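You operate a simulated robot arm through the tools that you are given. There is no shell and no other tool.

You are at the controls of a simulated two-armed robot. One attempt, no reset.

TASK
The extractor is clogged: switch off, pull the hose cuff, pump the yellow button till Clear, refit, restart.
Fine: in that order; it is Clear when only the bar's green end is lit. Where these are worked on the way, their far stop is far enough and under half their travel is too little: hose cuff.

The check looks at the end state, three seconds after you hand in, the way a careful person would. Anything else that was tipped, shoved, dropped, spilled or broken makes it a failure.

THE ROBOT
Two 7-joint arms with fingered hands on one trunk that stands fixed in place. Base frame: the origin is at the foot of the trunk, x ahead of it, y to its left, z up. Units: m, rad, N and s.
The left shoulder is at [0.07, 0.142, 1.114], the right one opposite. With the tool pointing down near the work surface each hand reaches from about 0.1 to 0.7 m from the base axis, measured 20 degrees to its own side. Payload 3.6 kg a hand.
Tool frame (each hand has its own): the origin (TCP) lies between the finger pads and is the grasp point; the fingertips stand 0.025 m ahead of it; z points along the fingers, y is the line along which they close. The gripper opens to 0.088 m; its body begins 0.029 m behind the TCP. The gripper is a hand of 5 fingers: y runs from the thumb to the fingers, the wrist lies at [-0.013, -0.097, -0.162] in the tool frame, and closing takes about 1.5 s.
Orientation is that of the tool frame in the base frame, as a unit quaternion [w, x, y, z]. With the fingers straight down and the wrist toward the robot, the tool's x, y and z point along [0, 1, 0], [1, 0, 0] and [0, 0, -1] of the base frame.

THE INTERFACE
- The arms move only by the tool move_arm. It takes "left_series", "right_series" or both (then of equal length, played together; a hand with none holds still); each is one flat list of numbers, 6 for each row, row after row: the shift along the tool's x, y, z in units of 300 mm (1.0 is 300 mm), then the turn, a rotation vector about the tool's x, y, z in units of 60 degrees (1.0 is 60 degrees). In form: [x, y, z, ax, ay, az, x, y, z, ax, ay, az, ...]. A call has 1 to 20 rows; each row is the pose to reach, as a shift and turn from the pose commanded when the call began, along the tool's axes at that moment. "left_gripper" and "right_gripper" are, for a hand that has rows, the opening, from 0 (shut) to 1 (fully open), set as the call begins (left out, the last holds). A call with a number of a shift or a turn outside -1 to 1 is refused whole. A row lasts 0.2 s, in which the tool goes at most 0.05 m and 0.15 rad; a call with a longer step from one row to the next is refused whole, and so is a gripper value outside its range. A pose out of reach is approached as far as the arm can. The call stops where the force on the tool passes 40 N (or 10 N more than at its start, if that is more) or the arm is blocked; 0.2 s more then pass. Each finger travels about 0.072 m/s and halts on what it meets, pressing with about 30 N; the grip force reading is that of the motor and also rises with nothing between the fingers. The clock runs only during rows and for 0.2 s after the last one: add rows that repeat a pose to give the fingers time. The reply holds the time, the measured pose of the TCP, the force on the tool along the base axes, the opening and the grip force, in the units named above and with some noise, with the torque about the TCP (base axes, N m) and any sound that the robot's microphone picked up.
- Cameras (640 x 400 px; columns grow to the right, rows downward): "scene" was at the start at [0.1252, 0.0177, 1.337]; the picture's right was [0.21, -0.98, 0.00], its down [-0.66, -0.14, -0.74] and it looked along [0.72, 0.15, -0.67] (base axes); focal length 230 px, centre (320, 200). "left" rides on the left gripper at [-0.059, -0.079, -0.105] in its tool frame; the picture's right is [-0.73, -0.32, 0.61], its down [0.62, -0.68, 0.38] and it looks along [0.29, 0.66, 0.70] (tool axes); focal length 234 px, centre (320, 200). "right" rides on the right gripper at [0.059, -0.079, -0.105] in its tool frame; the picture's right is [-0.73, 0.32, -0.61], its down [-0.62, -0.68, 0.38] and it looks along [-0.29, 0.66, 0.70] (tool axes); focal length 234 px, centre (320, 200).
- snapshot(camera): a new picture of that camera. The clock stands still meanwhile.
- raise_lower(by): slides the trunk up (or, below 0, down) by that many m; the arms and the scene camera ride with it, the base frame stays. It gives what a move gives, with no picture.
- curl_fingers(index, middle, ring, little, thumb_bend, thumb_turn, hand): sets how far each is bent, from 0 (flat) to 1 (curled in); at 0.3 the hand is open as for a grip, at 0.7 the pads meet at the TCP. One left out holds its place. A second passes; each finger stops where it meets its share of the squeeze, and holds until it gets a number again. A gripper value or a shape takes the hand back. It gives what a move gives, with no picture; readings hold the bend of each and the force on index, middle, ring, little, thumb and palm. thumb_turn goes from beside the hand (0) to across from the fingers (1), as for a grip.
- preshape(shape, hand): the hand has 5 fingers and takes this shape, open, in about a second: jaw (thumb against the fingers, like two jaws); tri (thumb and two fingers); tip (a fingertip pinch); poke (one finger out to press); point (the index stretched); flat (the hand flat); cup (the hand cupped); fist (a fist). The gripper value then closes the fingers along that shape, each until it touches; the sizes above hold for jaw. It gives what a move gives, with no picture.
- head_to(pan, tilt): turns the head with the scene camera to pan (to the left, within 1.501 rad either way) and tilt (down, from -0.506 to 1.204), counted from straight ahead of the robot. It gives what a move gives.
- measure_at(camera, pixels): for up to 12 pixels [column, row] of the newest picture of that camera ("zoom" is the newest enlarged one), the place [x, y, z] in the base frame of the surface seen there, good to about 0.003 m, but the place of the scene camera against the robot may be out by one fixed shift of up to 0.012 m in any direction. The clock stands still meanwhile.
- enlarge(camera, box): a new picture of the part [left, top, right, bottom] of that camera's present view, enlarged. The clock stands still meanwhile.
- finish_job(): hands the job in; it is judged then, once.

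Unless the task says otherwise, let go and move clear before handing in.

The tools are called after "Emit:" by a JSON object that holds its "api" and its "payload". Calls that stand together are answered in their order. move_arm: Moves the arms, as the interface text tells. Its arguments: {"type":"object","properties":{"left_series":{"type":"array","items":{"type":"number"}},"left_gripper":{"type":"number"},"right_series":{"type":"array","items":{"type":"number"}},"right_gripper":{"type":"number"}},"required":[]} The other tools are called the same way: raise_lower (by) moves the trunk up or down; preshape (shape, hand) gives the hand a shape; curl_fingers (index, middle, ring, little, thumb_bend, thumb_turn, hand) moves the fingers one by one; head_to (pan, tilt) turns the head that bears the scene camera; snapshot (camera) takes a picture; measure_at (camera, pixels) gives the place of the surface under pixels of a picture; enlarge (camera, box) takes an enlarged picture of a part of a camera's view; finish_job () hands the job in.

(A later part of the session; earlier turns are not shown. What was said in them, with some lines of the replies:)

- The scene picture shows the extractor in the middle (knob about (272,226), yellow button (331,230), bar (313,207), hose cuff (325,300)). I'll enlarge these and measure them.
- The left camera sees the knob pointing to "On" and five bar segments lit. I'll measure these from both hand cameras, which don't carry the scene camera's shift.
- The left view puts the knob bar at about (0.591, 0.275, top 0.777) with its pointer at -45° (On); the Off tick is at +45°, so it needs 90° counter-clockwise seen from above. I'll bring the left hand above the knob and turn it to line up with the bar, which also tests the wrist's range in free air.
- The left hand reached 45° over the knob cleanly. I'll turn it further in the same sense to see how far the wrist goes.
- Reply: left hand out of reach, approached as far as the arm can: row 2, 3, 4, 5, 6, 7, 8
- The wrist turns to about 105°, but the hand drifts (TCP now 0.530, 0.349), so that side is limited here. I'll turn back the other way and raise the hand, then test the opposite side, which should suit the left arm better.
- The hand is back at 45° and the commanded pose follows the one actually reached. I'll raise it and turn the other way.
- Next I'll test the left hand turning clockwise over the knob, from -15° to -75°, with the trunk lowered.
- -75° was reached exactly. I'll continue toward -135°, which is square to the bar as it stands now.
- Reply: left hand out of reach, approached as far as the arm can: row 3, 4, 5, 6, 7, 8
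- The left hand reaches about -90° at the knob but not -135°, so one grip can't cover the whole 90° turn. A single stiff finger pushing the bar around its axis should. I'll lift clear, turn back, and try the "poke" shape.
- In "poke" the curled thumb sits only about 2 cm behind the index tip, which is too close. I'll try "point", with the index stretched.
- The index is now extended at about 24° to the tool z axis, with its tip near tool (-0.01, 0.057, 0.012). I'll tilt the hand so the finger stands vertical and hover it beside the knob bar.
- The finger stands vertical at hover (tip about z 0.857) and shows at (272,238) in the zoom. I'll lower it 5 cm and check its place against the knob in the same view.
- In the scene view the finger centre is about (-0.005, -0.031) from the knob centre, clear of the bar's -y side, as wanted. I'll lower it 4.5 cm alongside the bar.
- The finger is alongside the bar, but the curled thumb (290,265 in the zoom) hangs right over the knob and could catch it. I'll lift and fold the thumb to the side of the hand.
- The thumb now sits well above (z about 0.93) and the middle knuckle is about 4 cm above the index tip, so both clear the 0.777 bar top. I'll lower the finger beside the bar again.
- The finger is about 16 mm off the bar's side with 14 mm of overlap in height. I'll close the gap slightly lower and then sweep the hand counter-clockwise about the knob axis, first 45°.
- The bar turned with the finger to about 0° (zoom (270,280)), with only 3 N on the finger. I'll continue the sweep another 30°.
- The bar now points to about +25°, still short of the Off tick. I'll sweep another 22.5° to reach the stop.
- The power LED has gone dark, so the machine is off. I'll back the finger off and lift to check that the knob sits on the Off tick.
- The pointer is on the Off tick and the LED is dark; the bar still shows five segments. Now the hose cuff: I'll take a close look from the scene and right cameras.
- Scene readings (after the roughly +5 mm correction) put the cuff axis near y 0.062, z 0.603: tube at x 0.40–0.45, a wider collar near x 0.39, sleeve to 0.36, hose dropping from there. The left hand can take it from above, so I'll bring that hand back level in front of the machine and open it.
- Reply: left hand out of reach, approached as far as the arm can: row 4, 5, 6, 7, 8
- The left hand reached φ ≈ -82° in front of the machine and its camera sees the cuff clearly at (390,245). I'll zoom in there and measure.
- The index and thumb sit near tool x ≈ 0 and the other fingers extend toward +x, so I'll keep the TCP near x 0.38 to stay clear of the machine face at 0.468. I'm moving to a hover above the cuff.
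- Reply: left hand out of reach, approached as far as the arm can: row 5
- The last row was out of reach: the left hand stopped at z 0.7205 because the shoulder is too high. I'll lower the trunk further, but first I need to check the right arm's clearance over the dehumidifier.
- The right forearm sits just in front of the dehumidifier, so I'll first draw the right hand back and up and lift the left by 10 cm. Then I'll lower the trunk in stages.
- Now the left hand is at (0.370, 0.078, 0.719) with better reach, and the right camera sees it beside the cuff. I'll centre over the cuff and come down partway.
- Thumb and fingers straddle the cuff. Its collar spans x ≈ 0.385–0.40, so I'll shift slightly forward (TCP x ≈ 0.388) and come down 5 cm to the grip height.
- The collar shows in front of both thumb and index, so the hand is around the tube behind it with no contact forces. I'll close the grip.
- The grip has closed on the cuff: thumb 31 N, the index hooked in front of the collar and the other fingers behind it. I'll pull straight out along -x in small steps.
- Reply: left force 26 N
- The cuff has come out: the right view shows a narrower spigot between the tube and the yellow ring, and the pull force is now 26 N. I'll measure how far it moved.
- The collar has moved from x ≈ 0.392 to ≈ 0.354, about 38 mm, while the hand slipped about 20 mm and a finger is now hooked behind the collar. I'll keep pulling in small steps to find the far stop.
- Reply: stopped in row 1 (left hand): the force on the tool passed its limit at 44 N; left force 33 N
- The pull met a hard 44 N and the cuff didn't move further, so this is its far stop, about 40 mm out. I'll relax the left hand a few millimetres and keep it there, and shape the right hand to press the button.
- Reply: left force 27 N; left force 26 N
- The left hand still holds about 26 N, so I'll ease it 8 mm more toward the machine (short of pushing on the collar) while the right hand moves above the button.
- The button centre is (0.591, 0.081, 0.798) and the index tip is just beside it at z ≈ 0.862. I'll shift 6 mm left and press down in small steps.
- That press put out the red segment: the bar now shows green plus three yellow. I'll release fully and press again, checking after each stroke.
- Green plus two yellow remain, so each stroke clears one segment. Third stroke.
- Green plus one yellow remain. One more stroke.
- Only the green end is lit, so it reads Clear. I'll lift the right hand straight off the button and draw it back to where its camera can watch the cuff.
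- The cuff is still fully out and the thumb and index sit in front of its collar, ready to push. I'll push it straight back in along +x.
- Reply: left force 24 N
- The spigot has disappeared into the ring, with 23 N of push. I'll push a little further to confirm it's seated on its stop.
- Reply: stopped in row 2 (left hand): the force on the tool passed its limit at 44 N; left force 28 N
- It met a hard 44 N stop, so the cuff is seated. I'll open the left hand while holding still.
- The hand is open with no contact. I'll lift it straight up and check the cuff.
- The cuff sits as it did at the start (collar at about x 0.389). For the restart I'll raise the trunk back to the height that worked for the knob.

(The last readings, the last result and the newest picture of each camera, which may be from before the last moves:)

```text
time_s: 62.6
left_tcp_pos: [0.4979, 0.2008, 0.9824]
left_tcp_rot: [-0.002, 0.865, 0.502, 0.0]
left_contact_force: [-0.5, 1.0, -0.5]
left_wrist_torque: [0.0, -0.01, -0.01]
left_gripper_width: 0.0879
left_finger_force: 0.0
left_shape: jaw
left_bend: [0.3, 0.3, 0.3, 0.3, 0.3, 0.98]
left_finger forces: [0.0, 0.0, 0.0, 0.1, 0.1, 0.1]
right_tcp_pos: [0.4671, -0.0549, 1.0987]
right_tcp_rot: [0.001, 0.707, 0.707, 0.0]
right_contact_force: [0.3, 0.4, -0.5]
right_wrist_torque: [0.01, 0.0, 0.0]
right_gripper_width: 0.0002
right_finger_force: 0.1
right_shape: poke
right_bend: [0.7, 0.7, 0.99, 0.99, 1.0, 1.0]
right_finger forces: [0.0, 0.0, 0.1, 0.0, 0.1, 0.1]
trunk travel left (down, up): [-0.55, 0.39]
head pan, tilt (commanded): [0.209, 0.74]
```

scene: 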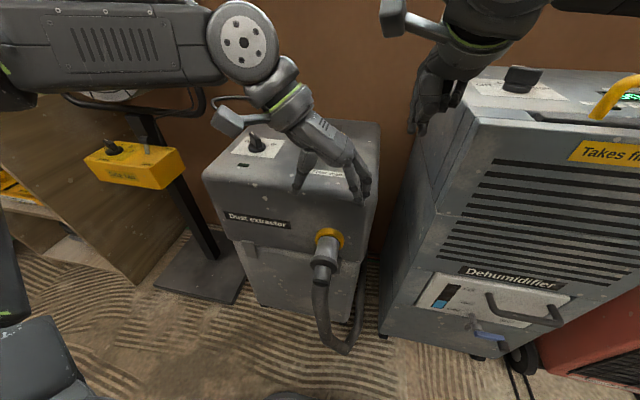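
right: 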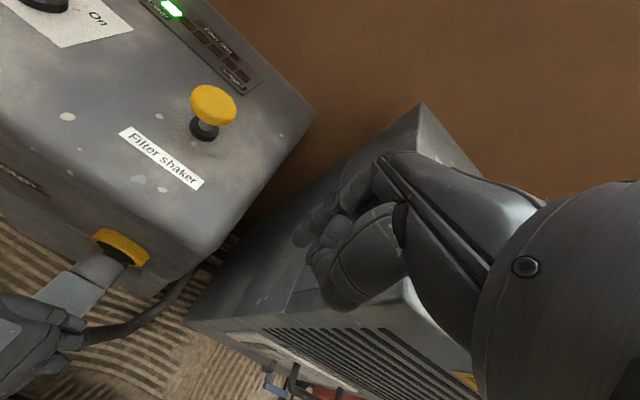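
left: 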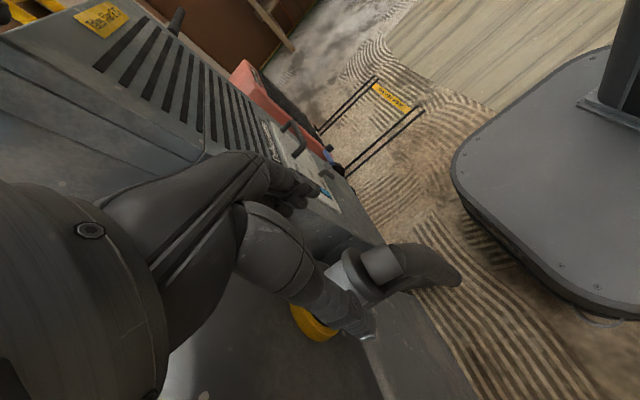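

Emit:
{"api": "preshape", "payload": {"shape": "point", "hand": "left"}}

Emit:
{"api": "curl_fingers", "payload": {"hand": "left", "thumb_turn": 0.0, "thumb_bend": 0.2}}

Emit:
{"api": "move_arm", "payload": {"left_series": [0.0373, -0.0016, 0.0356, 0.0403, -0.0233, -0.1094, 0.0745, -0.0031, 0.0711, 0.0806, -0.0465, -0.2188, 0.1118, -0.0047, 0.1067, 0.1208, -0.0698, -0.3282, 0.149, -0.0062, 0.1422, 0.1611, -0.0931, -0.4376, 0.1863, -0.0078, 0.1778, 0.2014, -0.1163, -0.5471, 0.2235, -0.0093, 0.2133, 0.2417, -0.1396, -0.6565, 0.2608, -0.0109, 0.2489, 0.2819, -0.1629, -0.7659, 0.298, -0.0124, 0.2844, 0.3222, -0.1861, -0.8753, 0.3353, -0.014, 0.32, 0.3625, -0.2094, -0.9847]}}

Emit:
{"api": "snapshot", "payload": {"camera": "scene"}}

Emit:
{"api": "enlarge", "payload": {"camera": "scene", "box": [230, 130, 320, 220]}}

```text
time_s: 63.5
left_tcp_pos: [0.4977, 0.1999, 0.9835]
left_tcp_rot: [-0.001, 0.866, 0.5, 0.0]
left_contact_force: [-0.3, -0.7, -0.1]
left_wrist_torque: [-0.02, -0.01, 0.0]
left_gripper_width: 0.0805
left_finger_force: 0.0
left_shape: point
left_bend: [0.2, 1.0, 1.0, 1.0, 0.98, 0.88]
left_finger forces: [0.0, 0.0, 0.0, 0.1, 0.0, 0.0]
right_tcp_pos: [0.4663, -0.0554, 1.0998]
right_tcp_rot: [0.0, 0.707, 0.707, -0.001]
right_contact_force: [0.5, -0.1, 1.1]
right_wrist_torque: [0.04, -0.02, -0.01]
right_gripper_width: 0.0
right_finger_force: 0.1
right_shape: poke
right_bend: [0.7, 0.7, 0.99, 0.99, 1.0, 1.0]
right_finger forces: [0.0, 0.1, 0.1, 0.0, 0.0, 0.0]
trunk travel left (down, up): [-0.55, 0.39]
head pan, tilt (commanded): [0.209, 0.74]
```

```text
time_s: 64.5
left_tcp_pos: [0.4982, 0.1998, 0.9836]
left_tcp_rot: [-0.002, 0.866, 0.5, -0.001]
left_contact_force: [0.4, -0.7, -0.7]
left_wrist_torque: [0.0, 0.03, 0.0]
left_gripper_width: 0.1197
left_finger_force: 0.1
left_shape: fingers
left_bend: [0.2, 1.0, 1.0, 1.0, 0.2, 0.0]
left_finger forces: [0.1, 0.1, 0.1, 0.0, 0.0, 0.0]
right_tcp_pos: [0.466, -0.0542, 1.0997]
right_tcp_rot: [0.001, 0.707, 0.707, 0.001]
right_contact_force: [-0.6, -0.4, 0.0]
right_wrist_torque: [0.0, -0.04, 0.01]
right_gripper_width: 0.0001
right_finger_force: 0.2
right_shape: poke
right_bend: [0.7, 0.7, 0.99, 0.99, 1.0, 1.0]
right_finger forces: [0.1, 0.1, 0.1, 0.1, 0.1, 0.0]
trunk travel left (down, up): [-0.55, 0.39]
head pan, tilt (commanded): [0.209, 0.74]
```

```text
time_s: 66.5
left_tcp_pos: [0.5456, 0.2883, 0.8871]
left_tcp_rot: [-0.106, 0.487, 0.848, -0.18]
left_contact_force: [0.1, 0.1, -1.4]
left_wrist_torque: [0.02, -0.02, -0.03]
left_gripper_width: 0.12
left_finger_force: 0.0
left_shape: fingers
left_bend: [0.2, 1.0, 1.0, 1.0, 0.2, 0.0]
left_finger forces: [0.0, 0.0, 0.0, 0.0, 0.0, 0.1]
right_tcp_pos: [0.4673, -0.0543, 1.0999]
right_tcp_rot: [0.0, 0.707, 0.707, -0.001]
right_contact_force: [0.3, 0.5, -0.3]
right_wrist_torque: [-0.01, -0.02, 0.02]
right_gripper_width: 0.0005
right_finger_force: 0.0
right_shape: poke
right_bend: [0.7, 0.7, 0.99, 0.99, 1.0, 1.0]
right_finger forces: [0.0, 0.0, 0.1, 0.0, 0.0, 0.0]
trunk travel left (down, up): [-0.55, 0.39]
head pan, tilt (commanded): [0.209, 0.74]
```

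```text
taken
```

scene: 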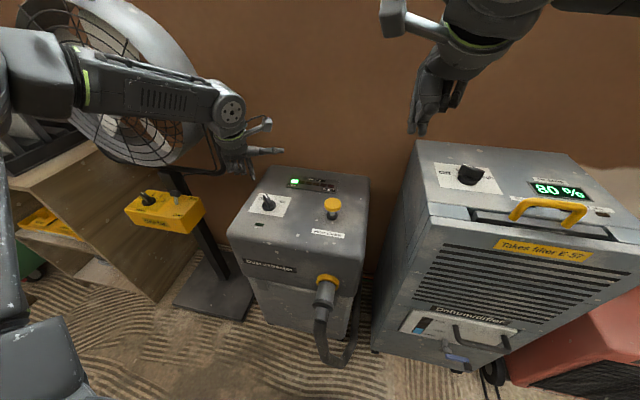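

```text
4.44 times, centred on (275, 175) of scene
```

zoom: 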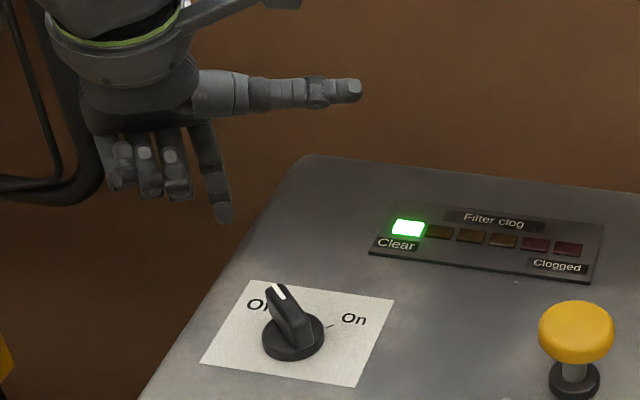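

Only green is lit and the knob still reads Off. The finger hovers at (225,215) in the zoom; I'll measure it against the knob.

Emit:
{"api": "measure_at", "payload": {"camera": "zoom", "pixels": [[224, 214], [222, 205], [216, 205], [230, 205], [216, 185], [210, 165], [176, 195], [280, 292], [275, 300], [305, 345], [310, 320], [298, 312]]}}

```text
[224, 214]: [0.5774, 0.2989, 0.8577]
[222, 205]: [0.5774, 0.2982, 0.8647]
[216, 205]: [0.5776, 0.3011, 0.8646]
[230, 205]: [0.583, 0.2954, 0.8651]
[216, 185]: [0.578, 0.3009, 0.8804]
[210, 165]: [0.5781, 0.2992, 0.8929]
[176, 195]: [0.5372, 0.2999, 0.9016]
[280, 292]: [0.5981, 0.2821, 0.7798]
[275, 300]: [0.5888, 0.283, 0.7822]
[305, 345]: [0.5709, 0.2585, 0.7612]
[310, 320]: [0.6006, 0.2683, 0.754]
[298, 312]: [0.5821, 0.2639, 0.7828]
```

The finger is about 24 mm off the bar axis on the +y side, at a good radius. I'll lower it alongside the bar.

Emit:
{"api": "move_arm", "payload": {"left_series": [0, 0.0316, 0.0708, 0, 0, 0, 0, 0.0631, 0.1416, 0, 0, 0, 0, 0.0947, 0.2124, 0, 0, 0, 0, 0.1262, 0.2832, 0, 0, 0]}}

Emit:
{"api": "enlarge", "payload": {"camera": "scene", "box": [240, 160, 310, 220]}}

Emit:
{"api": "measure_at", "payload": {"camera": "zoom", "pixels": [[225, 275], [225, 260], [218, 265], [232, 260], [222, 240], [250, 240], [270, 250]]}}

```text
time_s: 67.5
left_tcp_pos: [0.5459, 0.2884, 0.7926]
left_tcp_rot: [-0.105, 0.488, 0.847, -0.18]
left_contact_force: [-1.4, 0.1, -1.9]
left_wrist_torque: [-0.04, 0.01, -0.06]
left_gripper_width: 0.1197
left_finger_force: 0.1
left_shape: fingers
left_bend: [0.2, 1.0, 1.0, 1.0, 0.2, 0.0]
left_finger forces: [0.0, 0.0, 0.0, 0.0, 0.1, 0.0]
right_tcp_pos: [0.4667, -0.0539, 1.0992]
right_tcp_rot: [0.0, 0.707, 0.707, 0.0]
right_contact_force: [0.6, -0.5, 0.5]
right_wrist_torque: [-0.02, 0.0, 0.02]
right_gripper_width: 0.0
right_finger_force: 0.1
right_shape: poke
right_bend: [0.7, 0.7, 0.99, 0.99, 1.0, 1.0]
right_finger forces: [0.0, 0.0, 0.1, 0.0, 0.0, 0.1]
trunk travel left (down, up): [-0.55, 0.39]
head pan, tilt (commanded): [0.209, 0.74]
```

```text
6.67 times, centred on (275, 190) of scene
```

zoom: 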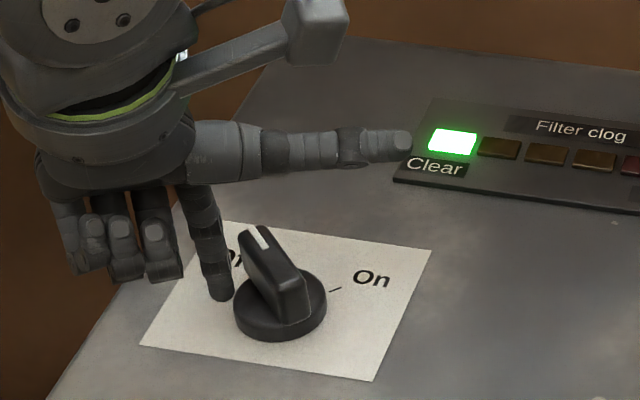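

```text
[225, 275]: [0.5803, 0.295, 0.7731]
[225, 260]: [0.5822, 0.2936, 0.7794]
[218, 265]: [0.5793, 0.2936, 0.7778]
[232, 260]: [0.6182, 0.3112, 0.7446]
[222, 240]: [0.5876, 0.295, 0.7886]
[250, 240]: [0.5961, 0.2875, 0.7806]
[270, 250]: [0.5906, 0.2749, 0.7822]
```

The finger is in place on the bar's +y side. I'll close the gap and sweep the hand clockwise about the knob axis, first 45°.

Emit:
{"api": "move_arm", "payload": {"left_series": [-0.0163, 0.004, -0.0018, 0, 0, 0, -0.0323, 0.0079, -0.0035, 0, 0, 0, -0.0199, 0.0187, -0.0083, 0, 0.0509, 0.1142, -0.0088, 0.0309, -0.0138, 0, 0.1018, 0.2284, 0.0005, 0.0442, -0.0197, 0, 0.1526, 0.3426, 0.0077, 0.0585, -0.0261, 0, 0.2035, 0.4568, 0.0125, 0.0734, -0.0327, 0, 0.2544, 0.571, 0.0154, 0.089, -0.0396, 0, 0.3053, 0.6851]}}

Emit:
{"api": "enlarge", "payload": {"camera": "scene", "box": [240, 160, 310, 220]}}

Emit:
{"api": "enlarge", "payload": {"camera": "left", "box": [220, 100, 480, 330]}}

```text
time_s: 69.3
left_tcp_pos: [0.5677, 0.3083, 0.7934]
left_tcp_rot: [-0.167, 0.776, 0.595, -0.126]
left_contact_force: [0.7, 0.8, 3.7]
left_wrist_torque: [-0.05, -0.21, 0.06]
left_gripper_width: 0.1208
left_finger_force: 2.5
left_shape: fingers
left_bend: [0.19, 1.0, 1.0, 1.0, 0.2, 0.0]
left_finger forces: [5.1, 0.0, 0.0, 0.0, 0.0, 0.0]
right_tcp_pos: [0.4653, -0.0549, 1.1012]
right_tcp_rot: [0.0, 0.707, 0.707, 0.001]
right_contact_force: [-0.1, 0.0, -0.3]
right_wrist_torque: [-0.01, 0.03, -0.02]
right_gripper_width: 0.0
right_finger_force: 0.0
right_shape: poke
right_bend: [0.7, 0.7, 0.99, 0.99, 1.0, 1.0]
right_finger forces: [0.0, 0.1, 0.0, 0.0, 0.0, 0.0]
trunk travel left (down, up): [-0.55, 0.39]
head pan, tilt (commanded): [0.209, 0.74]
```

```text
6.67 times, centred on (275, 190) of scene
```

zoom: 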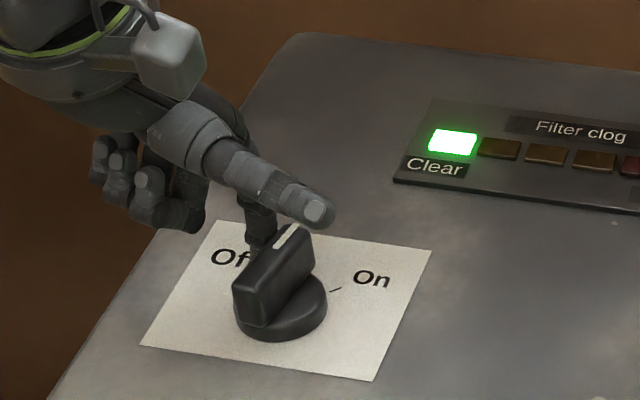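

```text
1.74 times, centred on (350, 215) of left
```

zoom: 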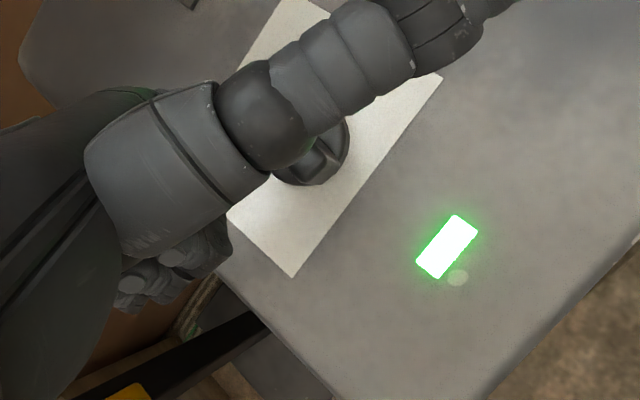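

The LED is lit again and the bar points near 0°, so it still needs to go all the way to the On tick. I'll continue the sweep 37.5°.

Emit:
{"api": "move_arm", "payload": {"left_series": [0.0125, 0.0108, -0.0048, 0, 0.0509, 0.1142, 0.0236, 0.0229, -0.0102, 0, 0.1018, 0.2284, 0.0327, 0.0361, -0.0161, 0, 0.1526, 0.3426, 0.04, 0.0504, -0.0225, 0, 0.2035, 0.4568, 0.0451, 0.0656, -0.0292, 0, 0.2544, 0.571]}}

Emit:
{"api": "enlarge", "payload": {"camera": "scene", "box": [240, 160, 310, 220]}}

```text
time_s: 70.5
left_tcp_pos: [0.594, 0.3158, 0.793]
left_tcp_rot: [-0.199, 0.926, 0.314, -0.067]
left_contact_force: [2.9, 2.8, 1.5]
left_wrist_torque: [-0.07, -0.11, 0.18]
left_gripper_width: 0.1213
left_finger_force: 3.4
left_shape: fingers
left_bend: [0.2, 1.0, 1.0, 1.0, 0.2, 0.0]
left_finger forces: [5.9, 0.0, 0.1, 0.1, 0.0, 0.1]
right_tcp_pos: [0.466, -0.0538, 1.1002]
right_tcp_rot: [0.0, 0.708, 0.707, 0.0]
right_contact_force: [0.1, 0.6, -0.2]
right_wrist_torque: [0.0, -0.01, -0.02]
right_gripper_width: 0.0001
right_finger_force: 0.1
right_shape: poke
right_bend: [0.7, 0.7, 0.99, 0.99, 1.0, 1.0]
right_finger forces: [0.0, 0.0, 0.1, 0.0, 0.0, 0.0]
trunk travel left (down, up): [-0.55, 0.39]
head pan, tilt (commanded): [0.209, 0.74]
```

```text
6.67 times, centred on (275, 190) of scene
```

zoom: 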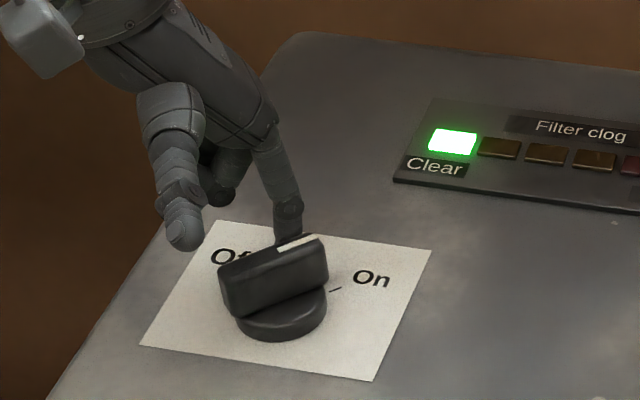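

The bar now matches its original On position at the tick. I'll nudge 4 mm further to make sure it rests on its stop.

Emit:
{"api": "move_arm", "payload": {"left_series": [-0.0065, 0, 0, 0, 0, 0, -0.013, 0, 0, 0, 0, 0]}}

Emit:
{"api": "enlarge", "payload": {"camera": "scene", "box": [240, 160, 310, 220]}}

```text
time_s: 71.1
left_tcp_pos: [0.591, 0.3157, 0.7925]
left_tcp_rot: [-0.198, 0.926, 0.315, -0.066]
left_contact_force: [6.8, 5.4, 7.8]
left_wrist_torque: [-0.23, -0.29, 0.42]
left_gripper_width: 0.1229
left_finger_force: 8.3
left_shape: fingers
left_bend: [0.2, 1.0, 1.0, 1.0, 0.2, 0.0]
left_finger forces: [16.4, 0.0, 0.0, 0.0, 0.1, 0.1]
right_tcp_pos: [0.4664, -0.0542, 1.0998]
right_tcp_rot: [0.0, 0.708, 0.706, 0.0]
right_contact_force: [-0.7, -0.3, -0.4]
right_wrist_torque: [0.0, -0.01, 0.0]
right_gripper_width: 0.0
right_finger_force: 0.1
right_shape: poke
right_bend: [0.7, 0.7, 0.99, 0.99, 1.0, 1.0]
right_finger forces: [0.0, 0.0, 0.0, 0.0, 0.0, 0.0]
trunk travel left (down, up): [-0.55, 0.39]
head pan, tilt (commanded): [0.209, 0.74]
```

```text
6.67 times, centred on (275, 190) of scene
```

zoom: 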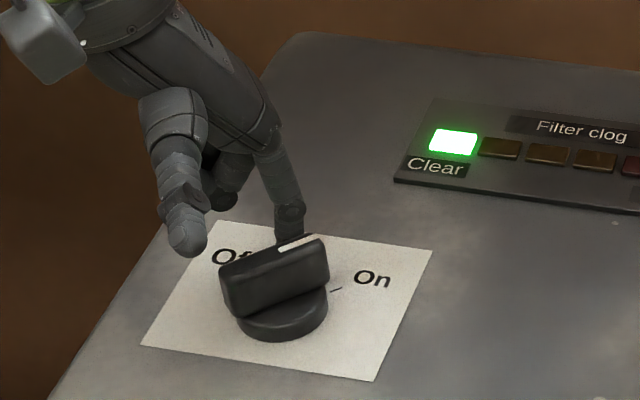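

The force rose to 16 N and the bar didn't move, so the knob is on its On stop. I'll back off, lift, and draw the left hand clear.

Emit:
{"api": "move_arm", "payload": {"left_series": [0.02, 0, 0, 0, 0, 0, 0.035, 0, 0, 0, 0, 0, 0.035, -0.0408, -0.0913, 0, 0, 0, 0.035, -0.0815, -0.1825, 0, 0, 0, 0.035, -0.122, -0.274, 0, 0, 0, 0.035, -0.163, -0.365, 0, 0, 0]}}

Emit:
{"api": "snapshot", "payload": {"camera": "scene"}}

Emit:
{"api": "enlarge", "payload": {"camera": "scene", "box": [220, 160, 380, 340]}}

Emit:
{"api": "snapshot", "payload": {"camera": "left"}}

```text
time_s: 72.5
left_tcp_pos: [0.6029, 0.3185, 0.9136]
left_tcp_rot: [-0.199, 0.926, 0.314, -0.067]
left_contact_force: [-0.7, -0.2, -0.1]
left_wrist_torque: [0.0, -0.03, 0.03]
left_gripper_width: 0.1198
left_finger_force: 0.1
left_shape: fingers
left_bend: [0.2, 1.0, 1.0, 1.0, 0.2, 0.0]
left_finger forces: [0.0, 0.0, 0.1, 0.0, 0.0, 0.0]
left hand out of reach, approached as far as the arm can: row 2
right_tcp_pos: [0.466, -0.0546, 1.1005]
right_tcp_rot: [0.001, 0.707, 0.707, 0.0]
right_contact_force: [-0.1, 0.6, 0.3]
right_wrist_torque: [-0.02, 0.0, -0.01]
right_gripper_width: 0.0
right_finger_force: 0.1
right_shape: poke
right_bend: [0.7, 0.7, 0.99, 0.99, 1.0, 1.0]
right_finger forces: [0.0, 0.1, 0.0, 0.1, 0.0, 0.0]
trunk travel left (down, up): [-0.55, 0.39]
head pan, tilt (commanded): [0.209, 0.74]
```

```text
taken
```

scene: 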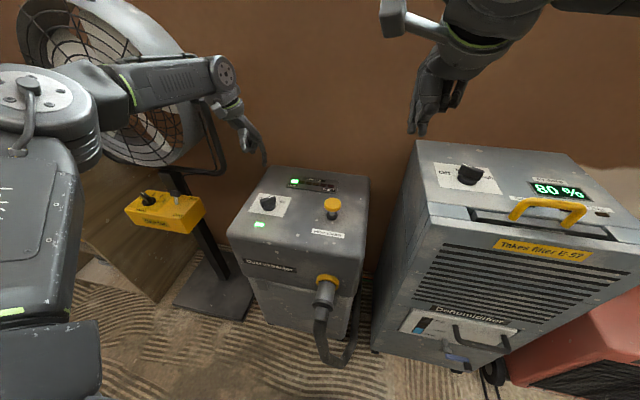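

```text
2.22 times, centred on (300, 250) of scene
```

zoom: 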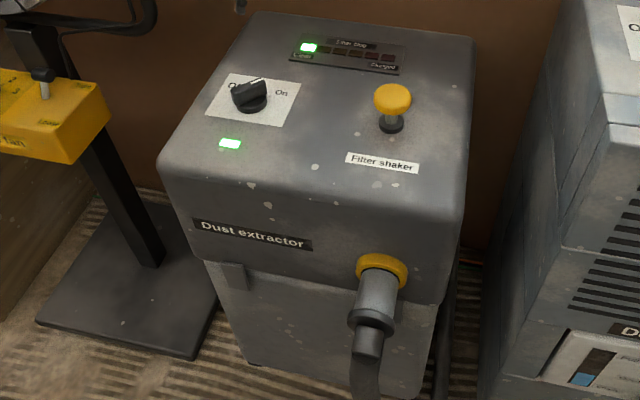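

```text
taken
```

left: 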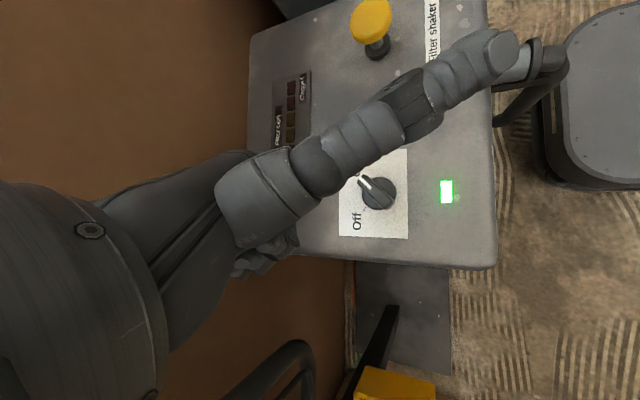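

Everything reads right: LED lit, pointer on On, only green lit, cuff seated, button up. I'll lift the left hand a bit more so it's well clear, then take one last look.

Emit:
{"api": "move_arm", "payload": {"left_series": [-0.02, -0.0362, -0.0812, 0, 0, 0, -0.04, -0.0723, -0.1624, 0, 0, 0, -0.06, -0.1085, -0.2436, 0, 0, 0]}}

Emit:
{"api": "snapshot", "payload": {"camera": "scene"}}

Emit:
{"api": "enlarge", "payload": {"camera": "scene", "box": [240, 160, 350, 260]}}

Emit:
{"api": "enlarge", "payload": {"camera": "scene", "box": [280, 250, 380, 370]}}

Emit:
{"api": "measure_at", "payload": {"camera": "zoom", "pixels": [[300, 130], [300, 155], [290, 110]]}}

```text
time_s: 73.3
left_tcp_pos: [0.5867, 0.3079, 0.9923]
left_tcp_rot: [-0.2, 0.926, 0.314, -0.067]
left_contact_force: [-0.4, 0.1, 0.6]
left_wrist_torque: [-0.02, 0.0, -0.03]
left_gripper_width: 0.12
left_finger_force: 0.0
left_shape: fingers
left_bend: [0.2, 1.0, 1.0, 1.0, 0.2, 0.0]
left_finger forces: [0.0, 0.0, 0.0, 0.0, 0.0, 0.0]
right_tcp_pos: [0.4663, -0.0547, 1.0991]
right_tcp_rot: [0.0, 0.707, 0.707, -0.001]
right_contact_force: [0.2, 0.6, -0.9]
right_wrist_torque: [-0.01, -0.03, -0.02]
right_gripper_width: 0.0001
right_finger_force: 0.0
right_shape: poke
right_bend: [0.7, 0.7, 0.99, 0.99, 1.0, 1.0]
right_finger forces: [0.1, 0.0, 0.0, 0.0, 0.0, 0.0]
trunk travel left (down, up): [-0.55, 0.39]
head pan, tilt (commanded): [0.209, 0.74]
```

```text
taken
```

scene: 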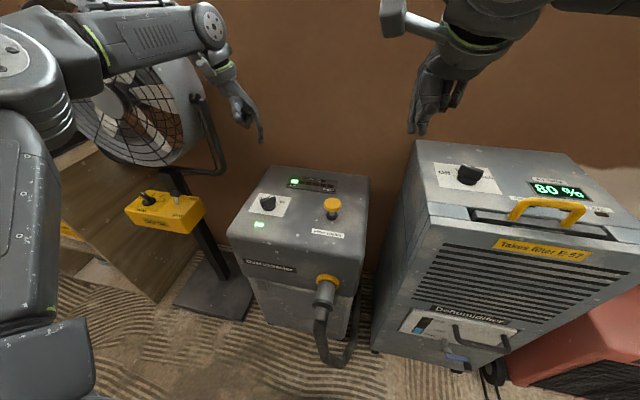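

```text
4.00 times, centred on (295, 210) of scene
```

zoom: 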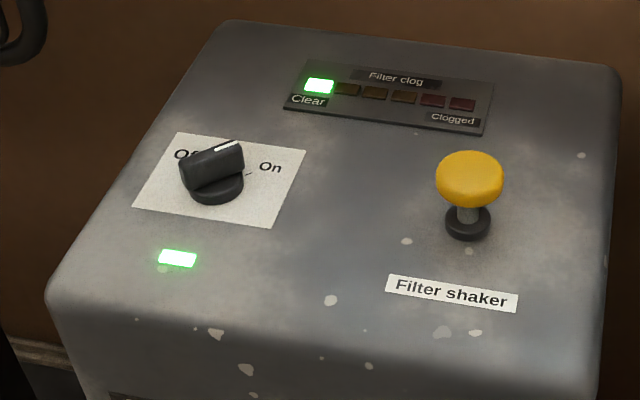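

```text
3.33 times, centred on (330, 310) of scene
```

zoom: 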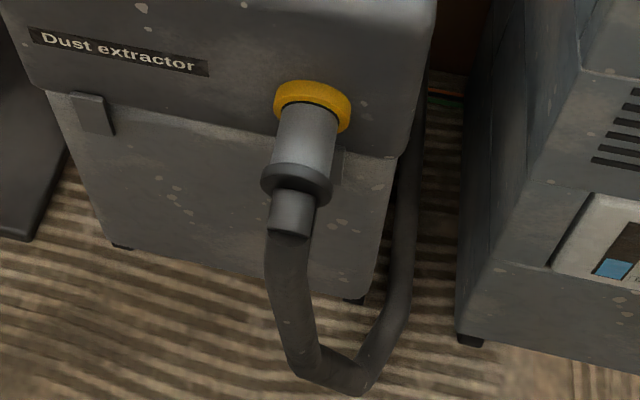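

```text
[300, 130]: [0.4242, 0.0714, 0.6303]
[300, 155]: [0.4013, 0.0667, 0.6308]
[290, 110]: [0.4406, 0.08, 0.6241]
```

The last pictures show the pointer at On with its LED lit, only the green end of the bar lit, the button up, and the cuff looking just as it did before it was pulled. Both hands are clear and nothing else has moved, so I'm handing in.

Emit:
{"api": "finish_job", "payload": {}}

```text
The job is handed in.
```

The extractor is unclogged and running again, and I've handed the job in. I did the steps in the order you gave:

1. **Switch off:** I turned the knob to Off, and its light went out.
2. **Pull the cuff:** I drew it out about 40 mm to its far stop, where it wouldn't move further at 44 N.
3. **Pump the button:** four strokes, each putting out one segment, until only the green end was lit.
4. **Refit:** I pushed the cuff back in to its stop, and it looks as it did at the start.
5. **Restart:** I turned the knob to On against its stop, and the light came back on.

Both hands are clear of the machine. Nothing else looked moved or disturbed in the last pictures.
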